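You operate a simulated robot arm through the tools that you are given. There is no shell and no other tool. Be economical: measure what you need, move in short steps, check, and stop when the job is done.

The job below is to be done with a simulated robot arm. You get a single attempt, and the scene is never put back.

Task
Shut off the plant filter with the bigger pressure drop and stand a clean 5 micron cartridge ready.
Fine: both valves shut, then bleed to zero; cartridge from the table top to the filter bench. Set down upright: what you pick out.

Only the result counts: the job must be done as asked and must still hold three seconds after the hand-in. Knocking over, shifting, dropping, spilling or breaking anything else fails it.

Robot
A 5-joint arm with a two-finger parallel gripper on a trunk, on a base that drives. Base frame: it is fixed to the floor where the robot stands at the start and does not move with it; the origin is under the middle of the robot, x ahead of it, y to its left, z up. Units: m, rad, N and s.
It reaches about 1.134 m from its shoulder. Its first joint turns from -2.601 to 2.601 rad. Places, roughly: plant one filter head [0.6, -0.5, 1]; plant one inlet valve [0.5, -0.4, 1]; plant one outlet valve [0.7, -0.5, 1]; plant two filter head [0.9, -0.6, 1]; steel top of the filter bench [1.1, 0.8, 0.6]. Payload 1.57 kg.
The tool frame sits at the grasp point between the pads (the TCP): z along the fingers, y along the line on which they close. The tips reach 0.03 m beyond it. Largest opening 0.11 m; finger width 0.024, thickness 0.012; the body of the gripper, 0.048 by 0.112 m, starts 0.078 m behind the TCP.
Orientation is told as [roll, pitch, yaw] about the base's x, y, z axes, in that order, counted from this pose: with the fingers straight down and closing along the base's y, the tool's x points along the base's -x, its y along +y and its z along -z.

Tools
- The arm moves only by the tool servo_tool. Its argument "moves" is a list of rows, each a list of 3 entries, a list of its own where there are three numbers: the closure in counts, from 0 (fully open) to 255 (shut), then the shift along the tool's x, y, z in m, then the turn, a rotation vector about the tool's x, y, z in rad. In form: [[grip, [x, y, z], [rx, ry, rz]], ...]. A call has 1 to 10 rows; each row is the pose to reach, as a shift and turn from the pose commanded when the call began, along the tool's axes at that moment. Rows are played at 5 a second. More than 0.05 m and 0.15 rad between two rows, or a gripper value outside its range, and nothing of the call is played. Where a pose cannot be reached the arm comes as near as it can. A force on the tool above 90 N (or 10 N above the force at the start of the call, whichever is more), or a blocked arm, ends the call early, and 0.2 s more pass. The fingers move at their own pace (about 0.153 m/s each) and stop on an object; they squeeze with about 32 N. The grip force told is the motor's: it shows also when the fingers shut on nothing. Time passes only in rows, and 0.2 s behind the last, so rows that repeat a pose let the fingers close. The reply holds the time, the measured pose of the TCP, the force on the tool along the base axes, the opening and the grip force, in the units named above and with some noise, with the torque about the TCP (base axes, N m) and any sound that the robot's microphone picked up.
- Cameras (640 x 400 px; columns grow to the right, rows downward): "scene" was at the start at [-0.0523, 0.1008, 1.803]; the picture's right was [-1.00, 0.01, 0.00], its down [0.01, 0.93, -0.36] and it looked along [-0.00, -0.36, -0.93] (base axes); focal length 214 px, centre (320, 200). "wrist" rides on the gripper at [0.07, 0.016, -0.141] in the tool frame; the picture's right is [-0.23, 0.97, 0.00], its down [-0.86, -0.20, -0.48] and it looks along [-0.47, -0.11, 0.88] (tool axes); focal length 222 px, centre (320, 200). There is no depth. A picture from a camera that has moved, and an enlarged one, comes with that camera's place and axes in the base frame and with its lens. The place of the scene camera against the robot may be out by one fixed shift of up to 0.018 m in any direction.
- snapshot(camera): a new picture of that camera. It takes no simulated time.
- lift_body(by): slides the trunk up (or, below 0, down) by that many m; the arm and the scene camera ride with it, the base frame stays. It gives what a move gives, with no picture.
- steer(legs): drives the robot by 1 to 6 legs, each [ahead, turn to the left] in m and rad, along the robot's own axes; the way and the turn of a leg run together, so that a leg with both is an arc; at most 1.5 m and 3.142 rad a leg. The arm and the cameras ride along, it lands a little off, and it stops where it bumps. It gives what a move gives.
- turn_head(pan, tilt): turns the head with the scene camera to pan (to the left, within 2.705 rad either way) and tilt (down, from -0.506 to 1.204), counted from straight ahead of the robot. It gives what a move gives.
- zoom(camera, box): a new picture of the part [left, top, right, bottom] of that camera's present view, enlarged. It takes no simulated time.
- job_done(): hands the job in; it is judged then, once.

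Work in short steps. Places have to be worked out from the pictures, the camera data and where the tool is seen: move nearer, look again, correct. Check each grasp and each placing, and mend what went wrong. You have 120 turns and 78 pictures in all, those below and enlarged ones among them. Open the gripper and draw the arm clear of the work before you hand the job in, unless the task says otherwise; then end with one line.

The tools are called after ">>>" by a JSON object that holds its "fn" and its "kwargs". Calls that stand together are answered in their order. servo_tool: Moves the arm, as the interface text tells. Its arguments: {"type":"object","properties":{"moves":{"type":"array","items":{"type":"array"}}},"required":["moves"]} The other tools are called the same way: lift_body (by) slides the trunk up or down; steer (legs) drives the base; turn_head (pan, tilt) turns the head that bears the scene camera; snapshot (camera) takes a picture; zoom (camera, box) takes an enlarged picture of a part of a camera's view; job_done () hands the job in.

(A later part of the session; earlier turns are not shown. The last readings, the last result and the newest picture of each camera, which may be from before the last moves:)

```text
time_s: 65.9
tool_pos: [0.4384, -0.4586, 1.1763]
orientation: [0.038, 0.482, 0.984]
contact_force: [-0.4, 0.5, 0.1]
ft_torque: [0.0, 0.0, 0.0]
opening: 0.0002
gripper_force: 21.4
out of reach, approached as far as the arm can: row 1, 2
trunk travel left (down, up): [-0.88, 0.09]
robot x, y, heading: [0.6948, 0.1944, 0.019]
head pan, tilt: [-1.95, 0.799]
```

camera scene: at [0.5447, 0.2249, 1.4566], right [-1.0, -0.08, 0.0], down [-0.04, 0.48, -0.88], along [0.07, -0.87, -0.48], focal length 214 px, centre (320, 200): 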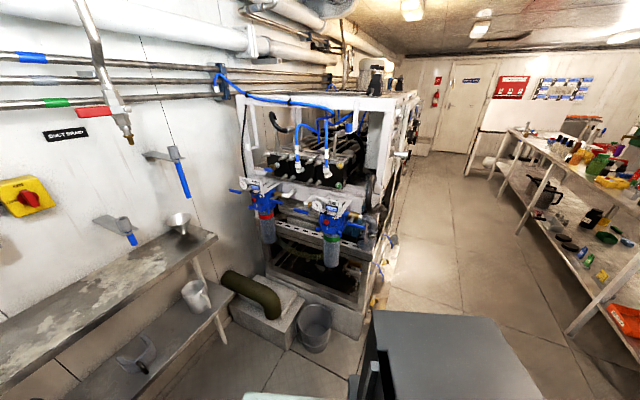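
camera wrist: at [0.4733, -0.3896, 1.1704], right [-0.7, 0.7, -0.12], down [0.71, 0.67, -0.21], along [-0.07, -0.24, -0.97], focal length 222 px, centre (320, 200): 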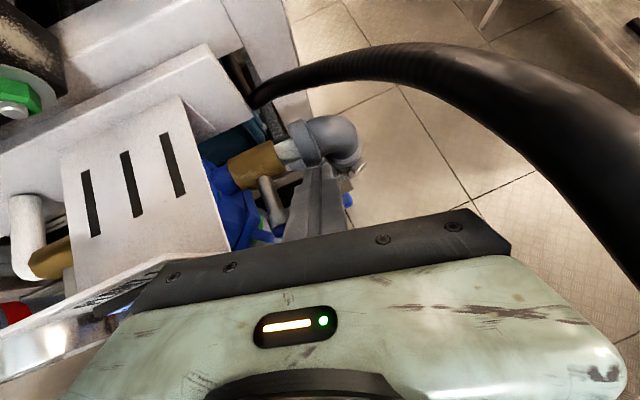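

The arm turns out to work in the horizontal plane (SCARA-like): height comes only from the trunk. So tilting flat near the panel is fine. I pull back from the panel, then tilt the tool flat and yaw it square to the panel.

>>> {"fn": "servo_tool", "kwargs": {"moves": [[255, [-0.036, 0.0094, -0.019], [0, 0, 0]], [255, [-0.073, 0.019, -0.038], [0, 0, 0]], [255, [-0.109, 0.028, -0.057], [0, 0, 0]], [255, [-0.146, 0.038, -0.076], [0, 0, 0]], [255, [-0.182, 0.047, -0.095], [0, 0, 0]]]}}

>>> {"fn": "servo_tool", "kwargs": {"moves": [[255, [0, 0, 0], [0, 0.14, 0]], [255, [0, 0, 0], [0, 0.28, 0]], [255, [0, 0, 0], [0, 0.42, 0]], [255, [0, 0, 0], [0, 0.56, 0]], [255, [0, 0, 0], [0, 0.7, 0]], [255, [0, 0, 0], [0, 0.84, 0]], [255, [0, 0, 0], [0, 0.96, 0]]]}}

```text
time_s: 67.1
tool_pos: [0.4718, -0.3737, 1.1769]
orientation: [0.037, 0.48, 0.989]
contact_force: [0.3, -0.2, -0.1]
ft_torque: [0.03, 0.0, 0.01]
opening: 0.0002
gripper_force: 21.6
out of reach, approached as far as the arm can: row 3, 4, 5
trunk travel left (down, up): [-0.88, 0.09]
robot x, y, heading: [0.6958, 0.1902, 0.022]
head pan, tilt: [-1.95, 0.799]
```

```text
time_s: 68.7
tool_pos: [0.4289, -0.4888, 1.3559]
orientation: [0.24, 1.433, 1.203]
contact_force: [0.0, 0.6, -0.2]
ft_torque: [-0.01, 0.01, -0.02]
opening: 0.0001
gripper_force: 21.3
out of reach, approached as far as the arm can: row 1, 2, 3, 4, 5, 6, 7
trunk travel left (down, up): [-0.88, 0.09]
robot x, y, heading: [0.6894, 0.1898, 0.018]
head pan, tilt: [-1.95, 0.799]
```

Wrist needs ≥0.5 m from the robot's axis. I raise the trunk fully, swing the arm forward over the plants at a safe height, and then will reverse the base to x≈0.3, so the flat tool fits.

>>> {"fn": "lift_body", "kwargs": {"by": 0.088}}

>>> {"fn": "servo_tool", "kwargs": {"moves": [[255, [-0.0026, -0.0353, -0.0279], [0.0586, 0.002, -0.008]], [255, [-0.0052, -0.0706, -0.0558], [0.117, 0.004, -0.016]], [255, [-0.0078, -0.1059, -0.0837], [0.176, 0.006, -0.024]], [255, [-0.0104, -0.1412, -0.1116], [0.234, 0.008, -0.032]], [255, [-0.013, -0.1765, -0.1395], [0.293, 0.01, -0.04]], [255, [-0.0156, -0.2118, -0.1674], [0.35, 0.012, -0.048]], [255, [-0.0182, -0.2471, -0.1953], [0.41, 0.014, -0.056]], [255, [-0.0208, -0.2824, -0.2232], [0.468, 0.016, -0.064]], [255, [-0.0234, -0.3177, -0.2511], [0.527, 0.018, -0.071]], [255, [-0.026, -0.353, -0.279], [0.586, 0.02, -0.079]]]}}

```text
time_s: 70.1
tool_pos: [0.4301, -0.4875, 1.3623]
orientation: [0.235, 1.432, 1.202]
contact_force: [-0.6, 0.8, -0.7]
ft_torque: [-0.02, 0.01, 0.01]
opening: 0.0002
gripper_force: 21.3
trunk travel left (down, up): [-0.888, 0.082]
robot x, y, heading: [0.6917, 0.1913, 0.018]
head pan, tilt: [-1.95, 0.799]
stopped: the arm was blocked; the commanded pose is now the measured one
```

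```text
time_s: 72.3
tool_pos: [0.9085, -0.534, 1.3619]
orientation: [0.233, 1.431, 1.79]
contact_force: [-0.4, 0.1, 1.0]
ft_torque: [0.02, 0.0, 0.0]
opening: 0.0
gripper_force: 21.6
out of reach, approached as far as the arm can: row 1, 2, 3, 4, 5, 6, 7, 8, 9, 10
trunk travel left (down, up): [-0.888, 0.082]
robot x, y, heading: [0.6938, 0.1865, 0.023]
head pan, tilt: [-1.95, 0.799]
```

The trunk got blocked by something when rising. I check visually where the arm is.

>>> {"fn": "turn_head", "kwargs": {"pan": -1.3, "tilt": 0.6}}

>>> {"fn": "snapshot", "kwargs": {"camera": "scene"}}

```text
time_s: 73.4
tool_pos: [0.897, -0.5469, 1.3554]
orientation: [0.162, 1.422, 1.721]
contact_force: [0.6, -0.1, 0.0]
ft_torque: [0.03, 0.01, -0.01]
opening: 0.0
gripper_force: 21.4
trunk travel left (down, up): [-0.888, 0.082]
robot x, y, heading: [0.6919, 0.1888, 0.017]
head pan, tilt: [-1.3, 0.6]
```

```text
44 pictures are left
camera scene: at [0.6175, 0.2864, 1.8328], right [-0.99, 0.15, -0.01], down [0.15, 0.94, -0.3], along [-0.04, -0.3, -0.95], focal length 214 px, centre (320, 200)
```

scene: 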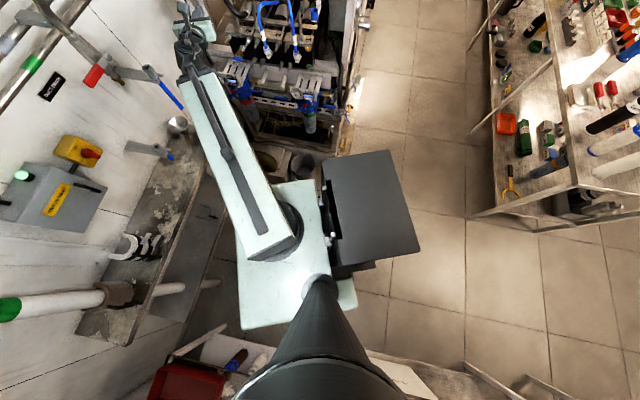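

>>> {"fn": "turn_head", "kwargs": {"pan": -1.4, "tilt": 0.5}}

>>> {"fn": "snapshot", "kwargs": {"camera": "scene"}}

```text
time_s: 74.0
tool_pos: [0.8985, -0.5476, 1.3548]
orientation: [0.162, 1.421, 1.72]
contact_force: [-0.7, 0.2, -0.3]
ft_torque: [0.04, 0.01, 0.02]
opening: 0.0
gripper_force: 21.4
trunk travel left (down, up): [-0.888, 0.082]
robot x, y, heading: [0.6965, 0.1918, 0.018]
head pan, tilt: [-1.4, 0.499]
```

```text
43 pictures are left
camera scene: at [0.6177, 0.2865, 1.8328], right [-0.99, 0.15, -0.01], down [0.15, 0.94, -0.3], along [-0.04, -0.3, -0.95], focal length 214 px, centre (320, 200)
```

scene: 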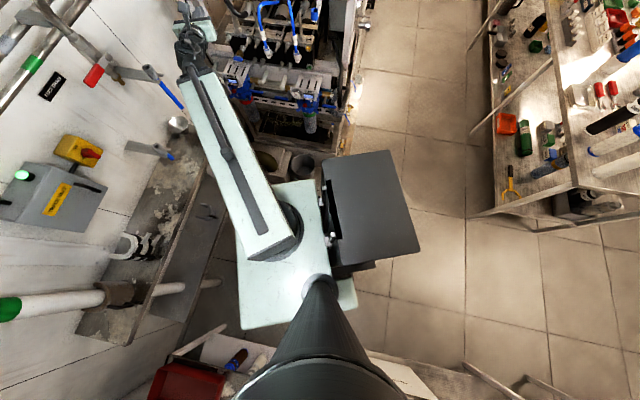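

The head seems stuck looking down although it reports otherwise. I try another head pose.

>>> {"fn": "turn_head", "kwargs": {"pan": -0.4, "tilt": 0.9}}

>>> {"fn": "snapshot", "kwargs": {"camera": "scene"}}

```text
time_s: 75.3
tool_pos: [0.8978, -0.5473, 1.3554]
orientation: [0.166, 1.422, 1.719]
contact_force: [0.8, -1.3, -0.4]
ft_torque: [0.01, -0.02, -0.01]
opening: 0.0
gripper_force: 21.1
trunk travel left (down, up): [-0.888, 0.082]
robot x, y, heading: [0.691, 0.1878, 0.021]
head pan, tilt: [-0.4, 0.901]
```

```text
42 pictures are left
camera scene: at [0.618, 0.2863, 1.8328], right [-0.99, 0.15, -0.01], down [0.14, 0.94, -0.3], along [-0.04, -0.3, -0.95], focal length 214 px, centre (320, 200)
```

scene: 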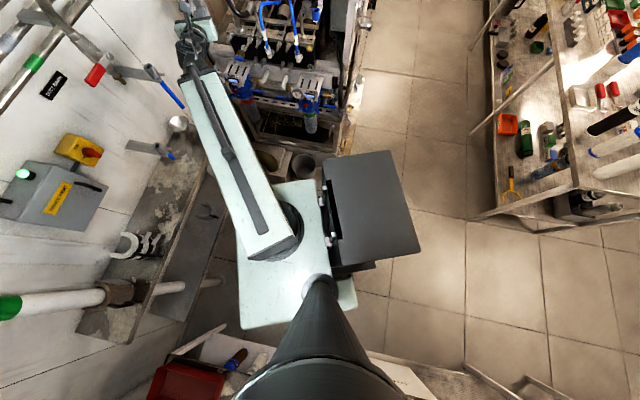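

>>> {"fn": "lift_body", "kwargs": {"by": -0.06}}

>>> {"fn": "turn_head", "kwargs": {"pan": -0.7, "tilt": 0.8}}

>>> {"fn": "snapshot", "kwargs": {"camera": "scene"}}

```text
time_s: 76.3
tool_pos: [0.9068, -0.5401, 1.3004]
orientation: [0.21, 1.424, 1.767]
contact_force: [0.0, 0.3, 0.3]
ft_torque: [0.01, 0.01, 0.01]
opening: 0.0
gripper_force: 21.1
trunk travel left (down, up): [-0.828, 0.142]
robot x, y, heading: [0.6955, 0.1905, 0.019]
head pan, tilt: [-0.4, 0.901]
```

```text
time_s: 77.1
tool_pos: [0.9057, -0.54, 1.3]
orientation: [0.218, 1.427, 1.772]
contact_force: [1.0, 0.2, -0.5]
ft_torque: [-0.02, 0.0, -0.03]
opening: 0.0001
gripper_force: 20.7
trunk travel left (down, up): [-0.828, 0.142]
robot x, y, heading: [0.6921, 0.1927, 0.021]
head pan, tilt: [-0.7, 0.799]
```

```text
41 pictures are left
camera scene: at [0.7003, 0.2956, 1.806], right [-0.63, -0.78, 0.0], down [-0.56, 0.45, -0.7], along [0.54, -0.44, -0.72], focal length 214 px, centre (320, 200)
```

scene: 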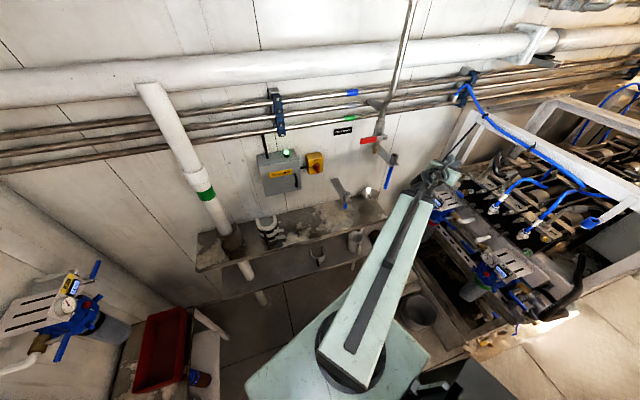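

Trunk was blocked by something overhead; lowering freed the head. Keeping this height, I reverse the base 0.39 m.

>>> {"fn": "steer", "kwargs": {"legs": [[-0.39, 0]]}}

>>> {"fn": "turn_head", "kwargs": {"pan": -0.9, "tilt": 0.75}}

>>> {"fn": "snapshot", "kwargs": {"camera": "scene"}}

```text
time_s: 79.5
tool_pos: [0.5468, -0.5473, 1.2999]
orientation: [0.29, 1.433, 1.874]
contact_force: [86.9, -9.3, 18.4]
ft_torque: [0.46, 1.6, -1.35]
opening: 0.0001
gripper_force: 21.1
trunk travel left (down, up): [-0.828, 0.142]
robot x, y, heading: [0.3058, 0.1814, 0.019]
head pan, tilt: [-0.7, 0.799]
```

```text
time_s: 80.2
tool_pos: [0.5455, -0.5481, 1.3001]
orientation: [0.259, 1.437, 1.855]
contact_force: [52.6, 7.4, -18.1]
ft_torque: [-0.41, 0.54, -1.01]
opening: 0.0001
gripper_force: 21.0
trunk travel left (down, up): [-0.828, 0.142]
robot x, y, heading: [0.3081, 0.1829, 0.021]
head pan, tilt: [-0.901, 0.75]
```

```text
40 pictures are left
camera scene: at [0.3183, 0.2742, 1.8098], right [-0.77, -0.64, 0.0], down [-0.44, 0.53, -0.73], along [0.46, -0.56, -0.69], focal length 214 px, centre (320, 200)
```

scene: 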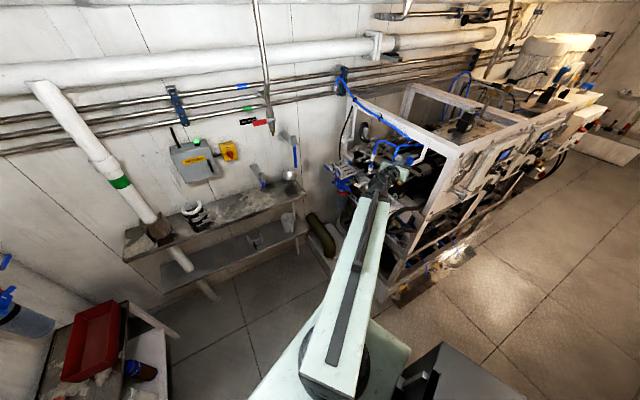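

There is contact (~50–87 N in x): the fingers touch something, likely a blue tube or the frame. I zoom to see before backing off.

>>> {"fn": "zoom", "kwargs": {"camera": "scene", "box": [330, 120, 458, 200]}}

>>> {"fn": "snapshot", "kwargs": {"camera": "wrist"}}

```text
5.00 times, centred on (394, 160) of scene
camera zoom: at [0.3183, 0.2742, 1.8098], right [-0.77, -0.64, 0.0], down [-0.44, 0.53, -0.73], along [0.46, -0.56, -0.69], focal length 1072 px, centre (-50, 400)
```

zoom: 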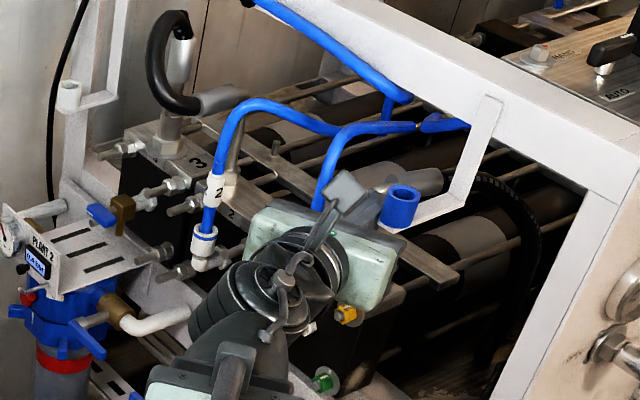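

```text
38 pictures are left
camera wrist: at [0.5298, -0.4164, 1.3882], right [-0.98, 0.0, -0.19], down [0.16, 0.59, -0.79], along [0.11, -0.81, -0.58], focal length 222 px, centre (320, 200)
```

wrist: 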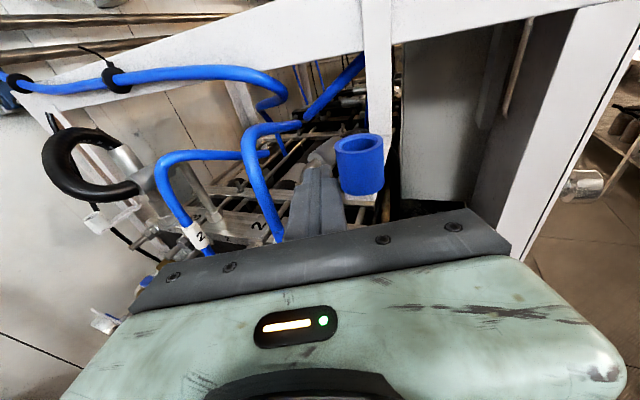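

The fingers press against the blue socket on the bracket. I move off it (+x), then back toward the robot (+y).

>>> {"fn": "servo_tool", "kwargs": {"moves": [[255, [0, -0.03, 0], [0, 0, 0]], [255, [0, -0.06, 0], [0, 0, 0]], [255, [0, -0.1, 0], [0, 0, 0]], [255, [0, -0.1, -0.04], [0, 0, 0]], [255, [0, -0.1, -0.08], [0, 0, 0]]]}}

>>> {"fn": "zoom", "kwargs": {"camera": "scene", "box": [330, 120, 458, 200]}}

```text
time_s: 81.5
tool_pos: [0.6512, -0.4892, 1.3014]
orientation: [0.221, 1.435, 1.806]
contact_force: [-0.6, 0.1, 0.0]
ft_torque: [0.02, 0.02, -0.03]
opening: 0.0
gripper_force: 21.0
out of reach, approached as far as the arm can: row 3, 5
trunk travel left (down, up): [-0.828, 0.142]
robot x, y, heading: [0.3056, 0.1833, 0.025]
head pan, tilt: [-0.901, 0.75]
```

```text
5.00 times, centred on (394, 160) of scene
camera zoom: at [0.3071, 0.2749, 1.81], right [-0.77, -0.64, 0.0], down [-0.43, 0.53, -0.73], along [0.47, -0.56, -0.68], focal length 1072 px, centre (-50, 400)
```

zoom: 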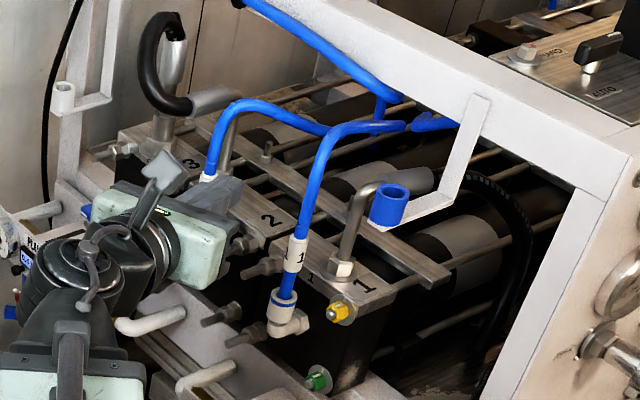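

Free again. I reverse 0.1 m more, then bring the tool in front of the panel plane and yaw it square.

>>> {"fn": "steer", "kwargs": {"legs": [[-0.1, 0]]}}

>>> {"fn": "servo_tool", "kwargs": {"moves": [[255, [0, 0, -0.03], [-0.1, 0, 0]], [255, [0, 0, -0.06], [-0.2, 0, 0]], [255, [0, 0, -0.09], [-0.3, 0, 0]], [255, [0, 0, -0.12], [-0.42, 0, 0]]]}}

>>> {"fn": "snapshot", "kwargs": {"camera": "wrist"}}

```text
time_s: 82.6
tool_pos: [0.549, -0.4912, 1.3015]
orientation: [0.215, 1.435, 1.804]
contact_force: [-0.1, -0.8, -0.1]
ft_torque: [-0.04, 0.02, 0.01]
opening: 0.0
gripper_force: 20.9
trunk travel left (down, up): [-0.828, 0.142]
robot x, y, heading: [0.2081, 0.1762, 0.023]
head pan, tilt: [-0.901, 0.75]
```

```text
time_s: 83.6
tool_pos: [0.5574, -0.3795, 1.3065]
orientation: [0.643, 1.435, 1.808]
contact_force: [-0.5, -0.3, -0.1]
ft_torque: [0.0, -0.01, -0.03]
opening: 0.0
gripper_force: 21.6
out of reach, approached as far as the arm can: row 1, 2, 3, 4
trunk travel left (down, up): [-0.828, 0.142]
robot x, y, heading: [0.2074, 0.1802, 0.024]
head pan, tilt: [-0.901, 0.75]
```

```text
36 pictures are left
camera wrist: at [0.6013, -0.2531, 1.393], right [-0.9, 0.41, -0.15], down [0.35, 0.47, -0.81], along [-0.26, -0.78, -0.56], focal length 222 px, centre (320, 200)
```

wrist: 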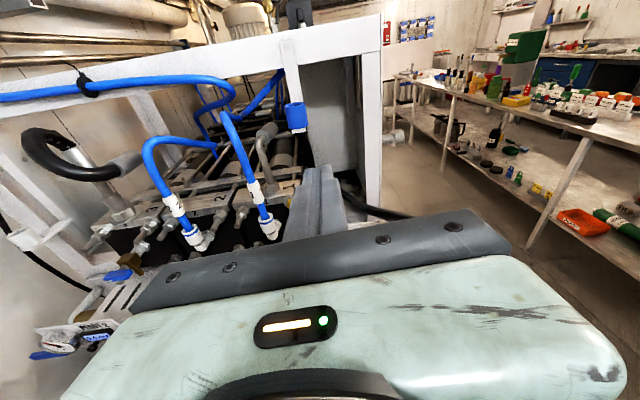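

The tool is now flat and square (pointing (-0.40,-0.91,-0.10)). I shift in front of the inlet lever tip and lower the trunk.

>>> {"fn": "servo_tool", "kwargs": {"moves": [[255, [-0.002, 0.04, 0.01], [0, 0, 0]], [255, [-0.004, 0.079, 0.02], [0, 0, 0]]]}}

>>> {"fn": "lift_body", "kwargs": {"by": -0.25}}

>>> {"fn": "snapshot", "kwargs": {"camera": "wrist"}}

```text
time_s: 84.2
tool_pos: [0.5266, -0.4139, 1.3079]
orientation: [0.64, 1.434, 1.806]
contact_force: [0.8, 0.0, -0.2]
ft_torque: [-0.02, -0.01, 0.02]
opening: 0.0
gripper_force: 21.9
out of reach, approached as far as the arm can: row 1, 2
trunk travel left (down, up): [-0.828, 0.142]
robot x, y, heading: [0.2089, 0.1785, 0.016]
head pan, tilt: [-0.901, 0.75]
```

```text
time_s: 86.8
tool_pos: [0.5261, -0.4125, 1.0571]
orientation: [0.639, 1.434, 1.804]
contact_force: [0.0, -0.2, 0.0]
ft_torque: [0.01, -0.02, 0.05]
opening: 0.0001
gripper_force: 21.4
trunk travel left (down, up): [-0.578, 0.392]
robot x, y, heading: [0.2099, 0.1804, 0.016]
head pan, tilt: [-0.901, 0.75]
```

```text
35 pictures are left
camera wrist: at [0.5691, -0.2871, 1.1429], right [-0.9, 0.41, -0.15], down [0.35, 0.47, -0.81], along [-0.26, -0.78, -0.57], focal length 222 px, centre (320, 200)
```

wrist: 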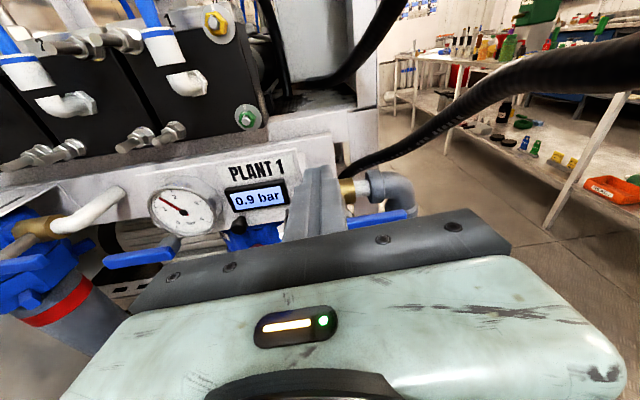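

The wrist is again at its inner limit; I raise 0.15 m, reverse the base 0.13 m with the arm pre-shifted to +x, and then reposition.

>>> {"fn": "lift_body", "kwargs": {"by": 0.15}}

>>> {"fn": "servo_tool", "kwargs": {"moves": [[255, [0.0037, -0.04, -0.008], [0, 0, 0]], [255, [0.0074, -0.08, -0.016], [0, 0, 0]], [255, [0.011, -0.12, -0.024], [0, 0, 0]]]}}

>>> {"fn": "steer", "kwargs": {"legs": [[-0.13, 0]]}}

```text
time_s: 88.5
tool_pos: [0.5255, -0.414, 1.2079]
orientation: [0.639, 1.436, 1.805]
contact_force: [0.3, -0.5, -0.2]
ft_torque: [0.03, 0.01, 0.02]
opening: 0.0
gripper_force: 21.4
trunk travel left (down, up): [-0.728, 0.242]
robot x, y, heading: [0.209, 0.1819, 0.022]
head pan, tilt: [-0.901, 0.75]
```

```text
time_s: 89.3
tool_pos: [0.6435, -0.4398, 1.2084]
orientation: [0.648, 1.437, 1.813]
contact_force: [-0.4, -0.8, 0.4]
ft_torque: [-0.01, 0.04, -0.02]
opening: 0.0
gripper_force: 21.1
trunk travel left (down, up): [-0.728, 0.242]
robot x, y, heading: [0.2103, 0.18, 0.02]
head pan, tilt: [-0.901, 0.75]
```

```text
time_s: 90.6
tool_pos: [0.5137, -0.4427, 1.2081]
orientation: [0.647, 1.437, 1.815]
contact_force: [0.5, -0.5, -0.2]
ft_torque: [0.03, 0.02, -0.02]
opening: 0.0002
gripper_force: 21.4
trunk travel left (down, up): [-0.728, 0.242]
robot x, y, heading: [0.0801, 0.1758, 0.023]
head pan, tilt: [-0.901, 0.75]
```

>>> {"fn": "servo_tool", "kwargs": {"moves": [[255, [-0.0055, 0.032, -0.027], [0, 0, 0]], [255, [-0.011, 0.064, -0.054], [0, 0, 0]]]}}

```text
time_s: 91.2
tool_pos: [0.4738, -0.3667, 1.2083]
orientation: [0.658, 1.439, 1.822]
contact_force: [-0.2, 0.4, 0.4]
ft_torque: [-0.02, 0.01, -0.01]
opening: 0.0
gripper_force: 21.3
trunk travel left (down, up): [-0.728, 0.242]
robot x, y, heading: [0.0779, 0.1768, 0.024]
head pan, tilt: [-0.901, 0.75]
```

Position reached exactly. I lower 0.2 m to just above lever height and look.

>>> {"fn": "lift_body", "kwargs": {"by": -0.18}}

>>> {"fn": "snapshot", "kwargs": {"camera": "wrist"}}

```text
time_s: 93.2
tool_pos: [0.4742, -0.3675, 1.0289]
orientation: [0.656, 1.438, 1.823]
contact_force: [-1.1, 1.3, 0.2]
ft_torque: [0.0, 0.01, -0.03]
opening: 0.0
gripper_force: 21.4
trunk travel left (down, up): [-0.548, 0.422]
robot x, y, heading: [0.0785, 0.1776, 0.023]
head pan, tilt: [-0.901, 0.75]
```

```text
34 pictures are left
camera wrist: at [0.5176, -0.2408, 1.1133], right [-0.9, 0.41, -0.15], down [0.34, 0.47, -0.81], along [-0.26, -0.78, -0.56], focal length 222 px, centre (320, 200)
```

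wrist: 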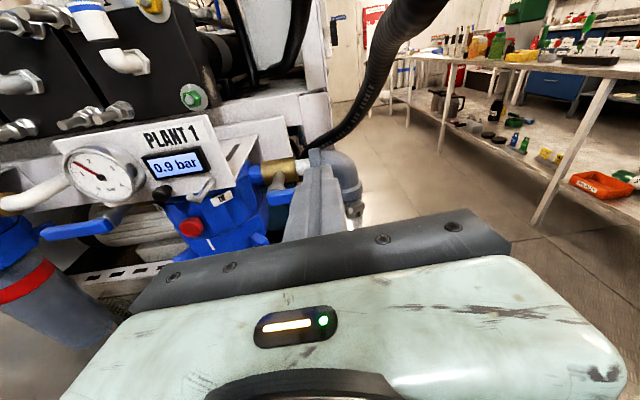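

The lever lies at z≈0.99 behind the fingertips. I lower to z≈0.945 and advance 5 cm under it.

>>> {"fn": "lift_body", "kwargs": {"by": -0.085}}

>>> {"fn": "servo_tool", "kwargs": {"moves": [[255, [0.002, 0, 0.025], [0, 0, 0]], [255, [0.005, 0, 0.05], [0, 0, 0]]]}}

>>> {"fn": "snapshot", "kwargs": {"camera": "wrist"}}

```text
time_s: 94.4
tool_pos: [0.4746, -0.3676, 0.943]
orientation: [0.656, 1.437, 1.822]
contact_force: [-0.4, -0.4, 0.6]
ft_torque: [-0.01, -0.01, 0.01]
opening: 0.0002
gripper_force: 21.3
trunk travel left (down, up): [-0.463, 0.507]
robot x, y, heading: [0.0778, 0.1749, 0.021]
head pan, tilt: [-0.901, 0.75]
```

```text
time_s: 95.0
tool_pos: [0.4546, -0.4133, 0.9427]
orientation: [0.653, 1.439, 1.818]
contact_force: [-0.3, 0.9, 0.3]
ft_torque: [0.0, -0.02, 0.0]
opening: 0.0
gripper_force: 20.6
trunk travel left (down, up): [-0.463, 0.507]
robot x, y, heading: [0.0771, 0.176, 0.025]
head pan, tilt: [-0.901, 0.75]
```

```text
33 pictures are left
camera wrist: at [0.4979, -0.2866, 1.0283], right [-0.9, 0.41, -0.15], down [0.34, 0.47, -0.81], along [-0.26, -0.78, -0.56], focal length 222 px, centre (320, 200)
```

wrist: 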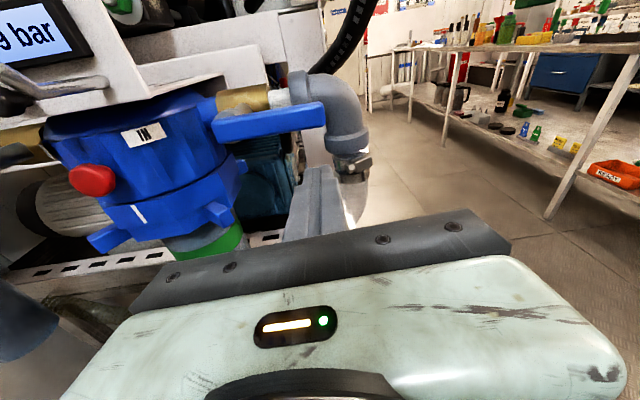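

The fingertips sit just under the lever's end (lever z≈0.996, pivot x≈0.506). I shift 1.8 cm toward the pivot and raise the trunk gradually.

>>> {"fn": "servo_tool", "kwargs": {"moves": [[255, [0.0, -0.018, 0], [0, 0, 0]]]}}

>>> {"fn": "lift_body", "kwargs": {"by": 0.05}}

>>> {"fn": "snapshot", "kwargs": {"camera": "wrist"}}

```text
time_s: 95.4
tool_pos: [0.4713, -0.4214, 0.9427]
orientation: [0.642, 1.437, 1.809]
contact_force: [-0.6, -0.2, -0.4]
ft_torque: [-0.01, 0.01, -0.01]
opening: 0.0
gripper_force: 21.7
trunk travel left (down, up): [-0.463, 0.507]
robot x, y, heading: [0.0755, 0.1758, 0.02]
head pan, tilt: [-0.901, 0.75]
```

```text
time_s: 96.3
tool_pos: [0.4721, -0.422, 0.9935]
orientation: [0.65, 1.437, 1.818]
contact_force: [-0.2, -0.2, -0.1]
ft_torque: [0.03, 0.02, 0.03]
opening: 0.0
gripper_force: 21.4
trunk travel left (down, up): [-0.513, 0.457]
robot x, y, heading: [0.0787, 0.1749, 0.023]
head pan, tilt: [-0.901, 0.75]
```

```text
32 pictures are left
camera wrist: at [0.5154, -0.2942, 1.0783], right [-0.9, 0.41, -0.15], down [0.34, 0.47, -0.81], along [-0.26, -0.78, -0.56], focal length 222 px, centre (320, 200)
```

wrist: 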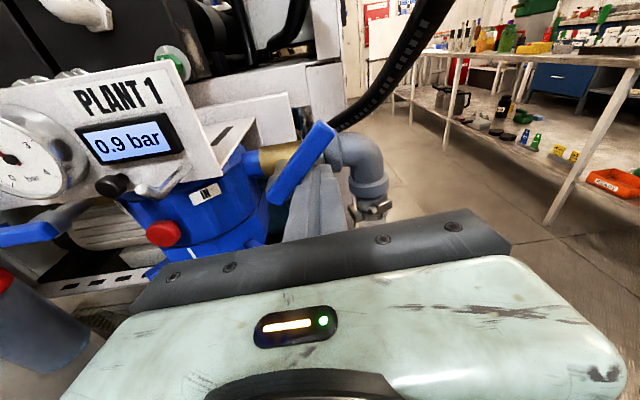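

The lever is turning upward (≈45°) with little force. I continue raising, then push sideways toward the pivot.

>>> {"fn": "lift_body", "kwargs": {"by": 0.04}}

>>> {"fn": "servo_tool", "kwargs": {"moves": [[255, [0.001, -0.012, 0], [0, 0, 0]], [255, [0.002, -0.024, 0], [0, 0, 0]], [255, [0.002, -0.03, 0], [0, 0, 0]]]}}

>>> {"fn": "snapshot", "kwargs": {"camera": "wrist"}}

```text
time_s: 97.2
tool_pos: [0.4721, -0.4198, 1.0337]
orientation: [0.646, 1.437, 1.815]
contact_force: [0.9, -0.1, 0.2]
ft_torque: [0.01, 0.02, -0.02]
opening: 0.0
gripper_force: 21.4
trunk travel left (down, up): [-0.553, 0.417]
robot x, y, heading: [0.0751, 0.1759, 0.017]
head pan, tilt: [-0.901, 0.75]
```

```text
time_s: 98.0
tool_pos: [0.4825, -0.4268, 1.0337]
orientation: [0.589, 1.431, 1.722]
contact_force: [-21.2, 23.7, 2.7]
ft_torque: [-0.27, -0.22, 0.18]
opening: 0.0
gripper_force: 20.8
trunk travel left (down, up): [-0.553, 0.417]
robot x, y, heading: [0.0748, 0.1801, 0.024]
head pan, tilt: [-0.901, 0.75]
stopped in row 3: the force on the tool passed its limit at 97 N (the readings are from after the stop); the commanded pose is now the measured one
```

```text
31 pictures are left
camera wrist: at [0.5305, -0.3016, 1.1197], right [-0.89, 0.44, -0.15], down [0.37, 0.46, -0.81], along [-0.29, -0.77, -0.57], focal length 222 px, centre (320, 200)
```

wrist: 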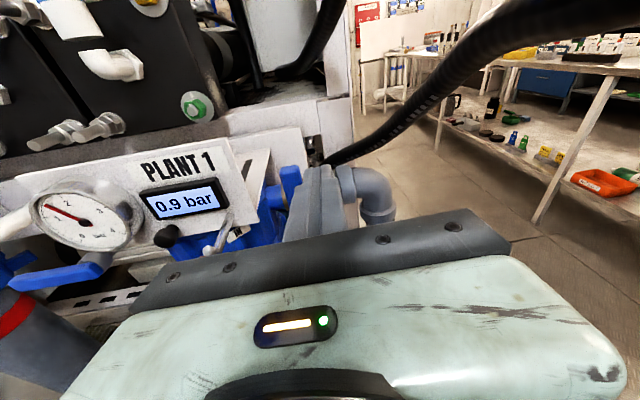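

Lever 1 is at its vertical stop: inlet shut. I ease off and retreat along the tool axis, then lower for the outlet.

>>> {"fn": "servo_tool", "kwargs": {"moves": [[255, [0.0, 0.01, 0], [0, 0, 0]], [255, [0.0, 0.01, -0.04], [0, 0, 0]], [255, [0.0, 0.01, -0.08], [0, 0, 0]]]}}

>>> {"fn": "snapshot", "kwargs": {"camera": "wrist"}}

```text
time_s: 98.8
tool_pos: [0.5137, -0.3525, 1.0304]
orientation: [0.613, 1.43, 1.749]
contact_force: [0.6, -0.6, 0.2]
ft_torque: [0.02, -0.01, 0.0]
opening: 0.0
gripper_force: 21.2
out of reach, approached as far as the arm can: row 2, 3
trunk travel left (down, up): [-0.553, 0.417]
robot x, y, heading: [0.0742, 0.1775, 0.021]
head pan, tilt: [-0.901, 0.75]
```

```text
30 pictures are left
camera wrist: at [0.5605, -0.2277, 1.1172], right [-0.89, 0.43, -0.15], down [0.36, 0.47, -0.81], along [-0.28, -0.77, -0.57], focal length 222 px, centre (320, 200)
```

wrist: 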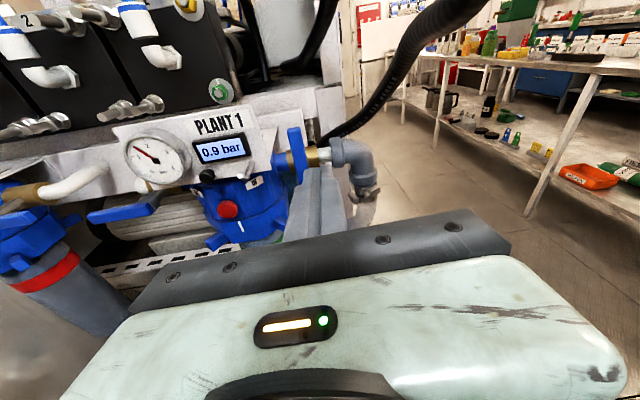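

Inlet lever stands vertical now. Outlet lever: pivot ≈(0.66,-0.505,0.997), tip ≈(0.73,-0.53). I lower, then move sideways in front of it, below gauge and knob.

>>> {"fn": "lift_body", "kwargs": {"by": -0.092}}

>>> {"fn": "servo_tool", "kwargs": {"moves": [[255, [0.0038, -0.048, -0.0017], [0, 0, 0]], [255, [0.0076, -0.096, -0.0034], [0, 0, 0]], [255, [0.0114, -0.144, -0.0051], [0, 0, 0]], [255, [0.0152, -0.193, -0.0068], [0, 0, 0]], [255, [0.019, -0.241, -0.0085], [0, 0, 0]]]}}

>>> {"fn": "snapshot", "kwargs": {"camera": "wrist"}}

```text
time_s: 100.0
tool_pos: [0.5143, -0.3524, 0.9392]
orientation: [0.611, 1.429, 1.752]
contact_force: [0.4, 0.1, -0.5]
ft_torque: [0.02, -0.03, -0.02]
opening: 0.0
gripper_force: 21.0
trunk travel left (down, up): [-0.461, 0.509]
robot x, y, heading: [0.0779, 0.178, 0.022]
head pan, tilt: [-0.901, 0.75]
```

```text
time_s: 101.2
tool_pos: [0.7387, -0.447, 0.9389]
orientation: [0.607, 1.43, 1.746]
contact_force: [-0.2, 0.0, 1.0]
ft_torque: [0.0, -0.01, 0.04]
opening: 0.0001
gripper_force: 21.1
trunk travel left (down, up): [-0.461, 0.509]
robot x, y, heading: [0.081, 0.1774, 0.024]
head pan, tilt: [-0.901, 0.75]
```

```text
29 pictures are left
camera wrist: at [0.7847, -0.3222, 1.0252], right [-0.89, 0.43, -0.15], down [0.36, 0.47, -0.81], along [-0.28, -0.77, -0.57], focal length 222 px, centre (320, 200)
```

wrist: 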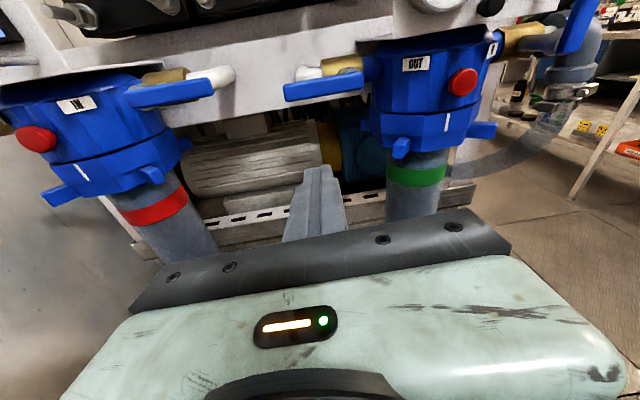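

The outlet lever is right ahead; the tool axis aims at its middle. I shift 8 mm toward its tip, advance 6 cm beneath it, and raise.

>>> {"fn": "servo_tool", "kwargs": {"moves": [[255, [0.002, -0.008, 0.02], [0, 0, 0]], [255, [0.004, -0.008, 0.04], [0, 0, 0]], [255, [0.006, -0.008, 0.062], [0, 0, 0]]]}}

>>> {"fn": "lift_body", "kwargs": {"by": 0.055}}

>>> {"fn": "snapshot", "kwargs": {"camera": "wrist"}}

```text
time_s: 102.0
tool_pos: [0.7207, -0.507, 0.9398]
orientation: [0.614, 1.428, 1.752]
contact_force: [0.2, -0.5, -0.3]
ft_torque: [0.0, -0.01, 0.0]
opening: 0.0003
gripper_force: 21.6
trunk travel left (down, up): [-0.461, 0.509]
robot x, y, heading: [0.076, 0.1783, 0.015]
head pan, tilt: [-0.901, 0.75]
```

```text
time_s: 103.0
tool_pos: [0.7191, -0.5059, 0.9945]
orientation: [0.613, 1.43, 1.753]
contact_force: [0.5, -0.1, 0.4]
ft_torque: [0.01, -0.01, -0.01]
opening: 0.0
gripper_force: 21.4
trunk travel left (down, up): [-0.516, 0.454]
robot x, y, heading: [0.0763, 0.1791, 0.019]
head pan, tilt: [-0.901, 0.75]
```

```text
28 pictures are left
camera wrist: at [0.7657, -0.3818, 1.0803], right [-0.89, 0.43, -0.15], down [0.36, 0.47, -0.81], along [-0.28, -0.77, -0.57], focal length 222 px, centre (320, 200)
```

wrist: 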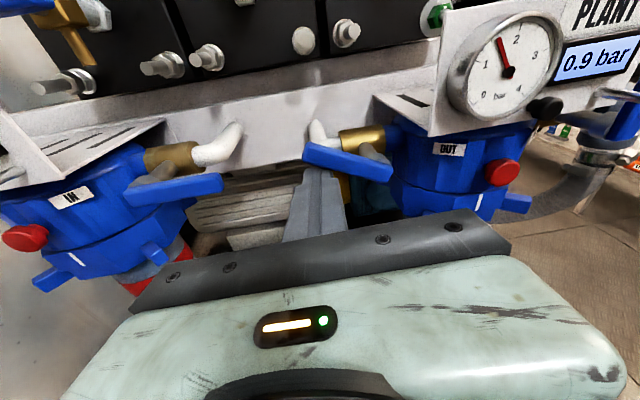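

The outlet lever starts to rise. I slide 1.4 cm toward the pivot, raise further, then push sideways.

>>> {"fn": "servo_tool", "kwargs": {"moves": [[255, [-0.001, 0.007, 0], [0, 0, 0]], [255, [-0.001, 0.014, 0], [0, 0, 0]]]}}

>>> {"fn": "lift_body", "kwargs": {"by": 0.04}}

>>> {"fn": "snapshot", "kwargs": {"camera": "wrist"}}

```text
time_s: 103.6
tool_pos: [0.7083, -0.5003, 0.9926]
orientation: [0.614, 1.431, 1.754]
contact_force: [7.1, -1.7, -1.8]
ft_torque: [0.04, 0.05, 0.08]
opening: 0.0
gripper_force: 21.4
trunk travel left (down, up): [-0.516, 0.454]
robot x, y, heading: [0.0771, 0.1798, 0.022]
head pan, tilt: [-0.901, 0.75]
```

```text
time_s: 104.4
tool_pos: [0.7049, -0.5002, 1.0333]
orientation: [0.609, 1.427, 1.75]
contact_force: [-0.7, 0.8, 1.6]
ft_torque: [-0.03, -0.03, 0.04]
opening: 0.0002
gripper_force: 21.5
trunk travel left (down, up): [-0.556, 0.414]
robot x, y, heading: [0.0724, 0.1771, 0.018]
head pan, tilt: [-0.901, 0.75]
```

```text
27 pictures are left
camera wrist: at [0.7523, -0.3763, 1.1202], right [-0.89, 0.43, -0.15], down [0.36, 0.47, -0.81], along [-0.28, -0.77, -0.57], focal length 222 px, centre (320, 200)
```

wrist: 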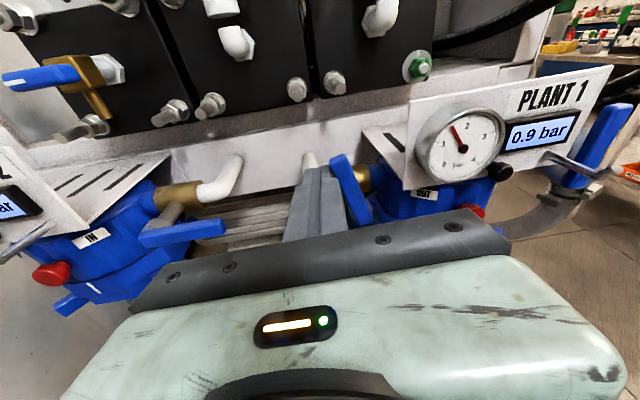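

The outlet lever is at ~60–70°. Now I push it sideways (toward -x) until its stop.

>>> {"fn": "servo_tool", "kwargs": {"moves": [[255, [-0.001, 0.01, 0], [0, 0, 0]], [255, [-0.002, 0.02, 0], [0, 0, 0]], [255, [-0.003, 0.03, 0], [0, 0, 0]], [255, [-0.003, 0.036, 0], [0, 0, 0]]]}}

>>> {"fn": "snapshot", "kwargs": {"camera": "wrist"}}

```text
time_s: 105.2
tool_pos: [0.6928, -0.4938, 1.0326]
orientation: [0.653, 1.436, 1.823]
contact_force: [14.5, -15.5, -1.7]
ft_torque: [-0.2, -0.19, 0.49]
opening: 0.0002
gripper_force: 21.5
trunk travel left (down, up): [-0.556, 0.414]
robot x, y, heading: [0.0752, 0.1766, 0.02]
head pan, tilt: [-0.901, 0.75]
stopped in row 4: the force on the tool passed its limit at 100 N (the readings are from after the stop); the commanded pose is now the measured one
```

```text
26 pictures are left
camera wrist: at [0.7356, -0.3672, 1.1187], right [-0.9, 0.4, -0.15], down [0.34, 0.47, -0.81], along [-0.26, -0.78, -0.56], focal length 222 px, centre (320, 200)
```

wrist: 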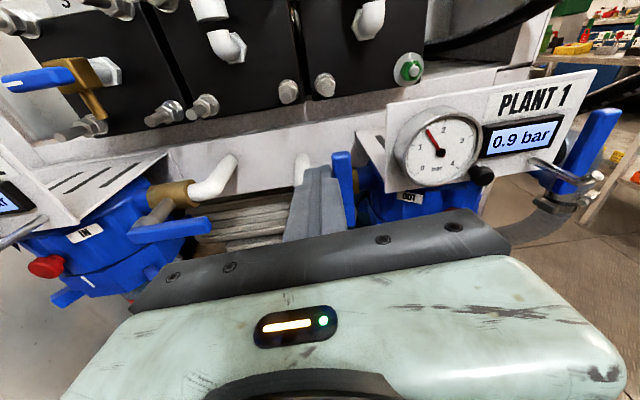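

Both levers now stand vertical at their stops. I ease off, retreat, and take a close look at the red, black and silver controls and the gauge.

>>> {"fn": "servo_tool", "kwargs": {"moves": [[255, [0.0, -0.012, 0], [0, 0, 0]], [255, [0.0, -0.012, -0.04], [0, 0, 0]], [255, [0.0, -0.012, -0.085], [0, 0, 0]]]}}

>>> {"fn": "lift_body", "kwargs": {"by": -0.085}}

>>> {"fn": "zoom", "kwargs": {"camera": "wrist", "box": [320, 20, 640, 220]}}

```text
time_s: 106.0
tool_pos: [0.7334, -0.4201, 1.0366]
orientation: [0.652, 1.441, 1.818]
contact_force: [-0.4, 0.1, 0.5]
ft_torque: [0.03, 0.04, -0.01]
opening: 0.0
gripper_force: 21.4
out of reach, approached as far as the arm can: row 2, 3
trunk travel left (down, up): [-0.556, 0.414]
robot x, y, heading: [0.0736, 0.1786, 0.022]
head pan, tilt: [-0.901, 0.75]
```

```text
time_s: 107.3
tool_pos: [0.7365, -0.4206, 0.9522]
orientation: [0.655, 1.439, 1.821]
contact_force: [0.4, -0.4, 0.5]
ft_torque: [-0.02, 0.0, 0.04]
opening: 0.0001
gripper_force: 21.1
trunk travel left (down, up): [-0.471, 0.499]
robot x, y, heading: [0.0752, 0.1776, 0.023]
head pan, tilt: [-0.901, 0.75]
```

```text
2.00 times, centred on (480, 120) of wrist
camera zoom: at [0.7783, -0.2936, 1.0364], right [-0.9, 0.41, -0.15], down [0.34, 0.47, -0.81], along [-0.26, -0.79, -0.56], focal length 444 px, centre (0, 360)
```

zoom: 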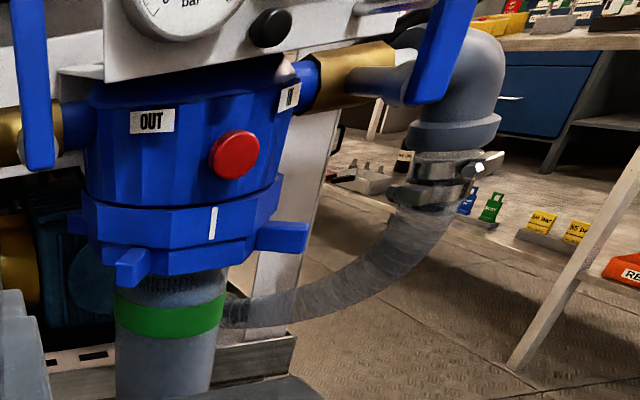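

The red button is a push-type pressure release on head one. I move in front of it (tip ~3 cm off), then raise to its height.

>>> {"fn": "servo_tool", "kwargs": {"moves": [[255, [-0.0018, 0.041, 0.012], [0, 0, 0]], [255, [-0.0037, 0.082, 0.024], [0, 0, 0]], [255, [-0.0055, 0.122, 0.036], [0, 0, 0]]]}}

>>> {"fn": "lift_body", "kwargs": {"by": 0.035}}

>>> {"fn": "snapshot", "kwargs": {"camera": "wrist"}}

```text
time_s: 108.1
tool_pos: [0.6087, -0.4052, 0.951]
orientation: [0.649, 1.438, 1.817]
contact_force: [-0.5, 0.4, 0.0]
ft_torque: [0.0, 0.01, -0.02]
opening: 0.0
gripper_force: 21.4
trunk travel left (down, up): [-0.471, 0.499]
robot x, y, heading: [0.0771, 0.1827, 0.019]
head pan, tilt: [-0.901, 0.75]
```

```text
time_s: 108.8
tool_pos: [0.6095, -0.4064, 0.9865]
orientation: [0.648, 1.438, 1.815]
contact_force: [-0.3, -0.2, 0.0]
ft_torque: [-0.01, 0.01, -0.02]
opening: 0.0
gripper_force: 21.2
trunk travel left (down, up): [-0.506, 0.464]
robot x, y, heading: [0.0749, 0.1742, 0.016]
head pan, tilt: [-0.901, 0.75]
```

```text
24 pictures are left
camera wrist: at [0.6519, -0.2789, 1.0713], right [-0.9, 0.41, -0.15], down [0.34, 0.47, -0.81], along [-0.26, -0.78, -0.56], focal length 222 px, centre (320, 200)
```

wrist: 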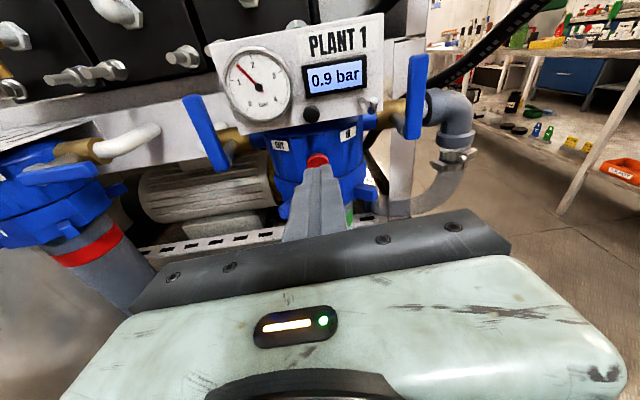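

Aligned with the red button; both levers vertical. I press forward in small steps and hold.

>>> {"fn": "servo_tool", "kwargs": {"moves": [[255, [0, 0, 0.015], [0, 0, 0]], [255, [0, 0, 0.025], [0, 0, 0]], [255, [0, 0, 0.03], [0, 0, 0]], [255, [0, 0, 0.035], [0, 0, 0]], [255, [0, 0, 0.039], [0, 0, 0]], [255, [0, 0, 0.039], [0, 0, 0]]]}}

>>> {"fn": "snapshot", "kwargs": {"camera": "wrist"}}

```text
time_s: 110.2
tool_pos: [0.5945, -0.4377, 0.9861]
orientation: [0.641, 1.436, 1.811]
contact_force: [8.2, 27.8, -7.3]
ft_torque: [0.1, -0.04, 0.0]
opening: 0.0
gripper_force: 20.7
out of reach, approached as far as the arm can: row 5, 6
trunk travel left (down, up): [-0.506, 0.464]
robot x, y, heading: [0.0748, 0.1765, 0.02]
head pan, tilt: [-0.901, 0.75]
heard: click
```

```text
23 pictures are left
camera wrist: at [0.638, -0.3122, 1.0711], right [-0.9, 0.41, -0.15], down [0.34, 0.47, -0.81], along [-0.26, -0.78, -0.56], focal length 222 px, centre (320, 200)
```

wrist: 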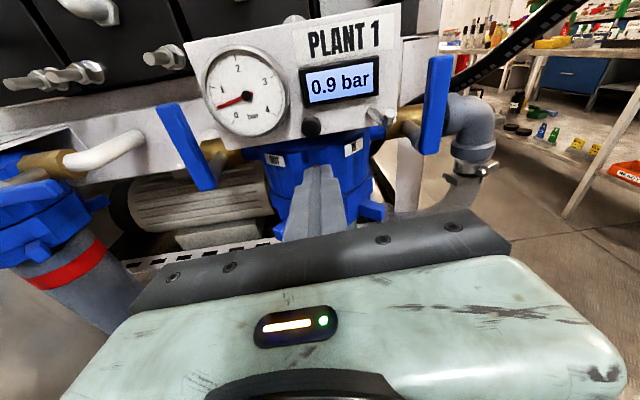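

A click was heard and the gauge needle is falling. I keep holding.

>>> {"fn": "servo_tool", "kwargs": {"moves": [[255, [0, 0, 0.001], [0, 0, 0]], [255, [0, 0, 0.001], [0, 0, 0]], [255, [0, 0, 0.001], [0, 0, 0]], [255, [0, 0, 0.001], [0, 0, 0]], [255, [0, 0, 0.001], [0, 0, 0]], [255, [0, 0, 0.001], [0, 0, 0]], [255, [0, 0, 0.001], [0, 0, 0]], [255, [0, 0, 0.001], [0, 0, 0]], [255, [0, 0, 0.001], [0, 0, 0]], [255, [0, 0, 0.001], [0, 0, 0]]]}}

>>> {"fn": "zoom", "kwargs": {"camera": "wrist", "box": [180, 20, 420, 170]}}

```text
time_s: 112.5
tool_pos: [0.5942, -0.4414, 0.9872]
orientation: [0.658, 1.439, 1.827]
contact_force: [14.3, 31.3, -2.1]
ft_torque: [-0.05, 0.03, 0.15]
opening: 0.0
gripper_force: 21.2
trunk travel left (down, up): [-0.506, 0.464]
robot x, y, heading: [0.0757, 0.179, 0.021]
head pan, tilt: [-0.901, 0.75]
```

```text
2.67 times, centred on (300, 95) of wrist
camera zoom: at [0.6378, -0.313, 1.0716], right [-0.9, 0.4, -0.15], down [0.34, 0.47, -0.81], along [-0.26, -0.79, -0.56], focal length 592 px, centre (373, 480)
```

zoom: 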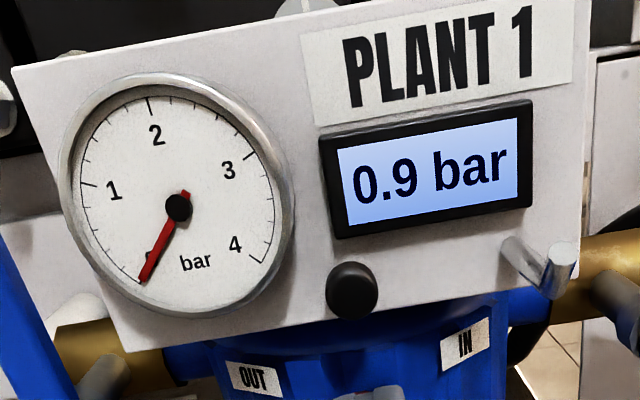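

Gauge is at zero. I hold one more second, then release, retreat and confirm the gauge stays at zero.

>>> {"fn": "servo_tool", "kwargs": {"moves": [[255, [0, 0, 0], [0, 0, 0]], [255, [0, 0, 0], [0, 0, 0]], [255, [0, 0, 0], [0, 0, 0]], [255, [0, 0, 0], [0, 0, 0]], [255, [0, 0, -0.03], [0, 0, 0]], [255, [0, 0, -0.06], [0, 0, 0]], [255, [0, 0, -0.08], [0, 0, 0]]]}}

>>> {"fn": "zoom", "kwargs": {"camera": "wrist", "box": [170, 20, 490, 220]}}

```text
time_s: 114.0
tool_pos: [0.6237, -0.3685, 0.9864]
orientation: [0.652, 1.438, 1.822]
contact_force: [-0.3, -0.6, 0.2]
ft_torque: [-0.02, 0.02, 0.02]
opening: 0.0001
gripper_force: 21.3
out of reach, approached as far as the arm can: row 6, 7
trunk travel left (down, up): [-0.506, 0.464]
robot x, y, heading: [0.0754, 0.1778, 0.016]
head pan, tilt: [-0.901, 0.75]
```

```text
2.00 times, centred on (330, 120) of wrist
camera zoom: at [0.6673, -0.2425, 1.0714], right [-0.9, 0.41, -0.15], down [0.34, 0.47, -0.81], along [-0.26, -0.79, -0.56], focal length 444 px, centre (300, 360)
```

zoom: 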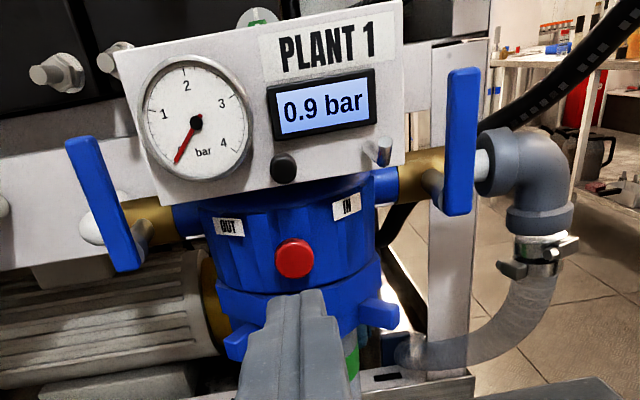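

Plant one is isolated and bled: gauge at 0, both levers crosswise. Next the cartridge (≈(-0.81,0.04), z 0.84–1.10 on the table behind). I raise the trunk and fold the tool back to vertical.

>>> {"fn": "lift_body", "kwargs": {"by": 0.34}}

>>> {"fn": "servo_tool", "kwargs": {"moves": [[60, [0, 0, -0.024], [0, -0.144, 0]], [60, [0, 0, -0.048], [0, -0.288, 0]], [60, [0, 0, -0.072], [0, -0.432, 0]], [60, [0, 0, -0.096], [0, -0.576, 0]], [60, [0, 0, -0.12], [0, -0.72, 0]], [60, [0, 0, -0.144], [0, -0.864, 0]], [60, [0, 0, -0.168], [0, -1.008, 0]], [60, [0, 0, -0.192], [0, -1.152, 0]], [60, [0, 0, -0.216], [0, -1.296, 0]], [60, [0, 0, -0.235], [0, -1.438, 0]]]}}

```text
time_s: 117.4
tool_pos: [0.6239, -0.3686, 1.3257]
orientation: [0.656, 1.439, 1.821]
contact_force: [0.6, 0.4, 0.2]
ft_torque: [0.01, -0.02, 0.0]
opening: 0.0
gripper_force: 20.8
trunk travel left (down, up): [-0.846, 0.124]
robot x, y, heading: [0.0765, 0.1768, 0.021]
head pan, tilt: [-0.901, 0.75]
```

```text
time_s: 119.6
tool_pos: [0.71, -0.1597, 1.1137]
orientation: [0.079, 0.027, 1.174]
contact_force: [0.4, 1.1, 0.0]
ft_torque: [0.01, -0.02, 0.03]
opening: 0.0842
gripper_force: 0.1
out of reach, approached as far as the arm can: row 1, 2, 3, 4, 5, 6, 7, 8, 9, 10
trunk travel left (down, up): [-0.846, 0.124]
robot x, y, heading: [0.0775, 0.1749, 0.021]
head pan, tilt: [-0.901, 0.75]
```

Tool is near vertical. I swing the arm to straight ahead (slightly left), correcting the small residual tilt, before turning the robot around.

>>> {"fn": "servo_tool", "kwargs": {"moves": [[60, [-0.043, 0.02, 0], [0.02, -0.007, 0]], [60, [-0.087, 0.04, 0], [0.04, -0.014, 0]], [60, [-0.13, 0.06, 0], [0.06, -0.02, 0]], [60, [-0.174, 0.08, 0], [0.079, -0.027, 0]], [60, [-0.217, 0.1, 0], [0.079, -0.027, 0]], [60, [-0.261, 0.12, 0], [0.079, -0.027, 0]], [60, [-0.304, 0.14, 0], [0.079, -0.027, 0]], [60, [-0.348, 0.16, 0], [0.079, -0.027, 0]], [60, [-0.391, 0.18, 0], [0.079, -0.027, 0]], [60, [-0.435, 0.2, 0], [0.079, -0.027, 0]]]}}

```text
time_s: 121.8
tool_pos: [0.7005, 0.3212, 1.113]
orientation: [0.001, 0.003, 1.171]
contact_force: [-0.6, -1.0, 0.4]
ft_torque: [0.01, 0.0, -0.01]
opening: 0.0845
gripper_force: 0.1
out of reach, approached as far as the arm can: row 4, 5, 6, 7, 8, 9, 10
trunk travel left (down, up): [-0.846, 0.124]
robot x, y, heading: [0.0781, 0.1791, 0.02]
head pan, tilt: [-0.901, 0.75]
```

Now I turn the robot left by 2.8 rad in place.

>>> {"fn": "steer", "kwargs": {"legs": [[0, 1.4], [0, 1.4]]}}

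>>> {"fn": "turn_head", "kwargs": {"pan": 0.55, "tilt": 0.7}}

>>> {"fn": "snapshot", "kwargs": {"camera": "scene"}}

```text
time_s: 129.1
tool_pos: [-0.5592, 0.2528, 1.114]
orientation: [0.0, 0.001, -2.31]
contact_force: [0.2, 0.4, -0.1]
ft_torque: [-0.02, 0.03, -0.01]
opening: 0.0844
gripper_force: 0.0
trunk travel left (down, up): [-0.846, 0.124]
robot x, y, heading: [0.0802, 0.1959, 2.811]
head pan, tilt: [-0.901, 0.75]
```

```text
time_s: 130.6
tool_pos: [-0.5595, 0.2511, 1.1131]
orientation: [0.001, 0.002, -2.31]
contact_force: [0.0, -0.2, -0.9]
ft_torque: [-0.01, 0.01, 0.01]
opening: 0.0845
gripper_force: 0.1
trunk travel left (down, up): [-0.846, 0.124]
robot x, y, heading: [0.0853, 0.1953, 2.813]
head pan, tilt: [0.55, 0.7]
```

```text
20 pictures are left
camera scene: at [-0.0193, -0.0112, 1.8323], right [-0.22, 0.98, 0.0], down [0.63, 0.14, -0.76], along [-0.75, -0.17, -0.64], focal length 214 px, centre (320, 200)
```

scene: 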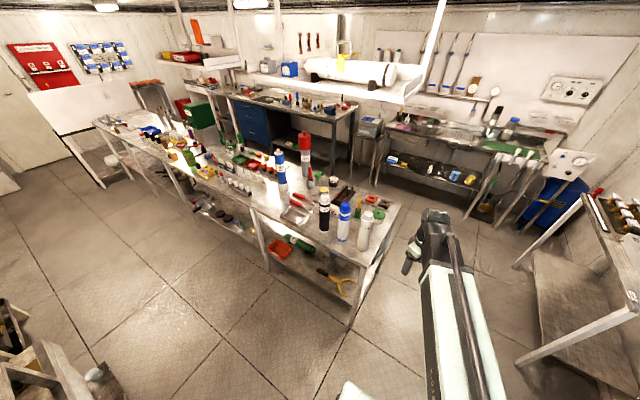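

The robot turned fine; the cartridge cap top is ≈(-0.825,0.045,1.10). I raise the trunk a little and open the gripper, then move over it.

>>> {"fn": "lift_body", "kwargs": {"by": 0.09}}

```text
time_s: 131.9
tool_pos: [-0.5608, 0.2534, 1.203]
orientation: [0.0, 0.002, -2.312]
contact_force: [-0.1, 0.0, 0.2]
ft_torque: [-0.01, 0.02, 0.02]
opening: 0.0843
gripper_force: 0.0
trunk travel left (down, up): [-0.936, 0.034]
robot x, y, heading: [0.0803, 0.1964, 2.815]
head pan, tilt: [0.55, 0.7]
```

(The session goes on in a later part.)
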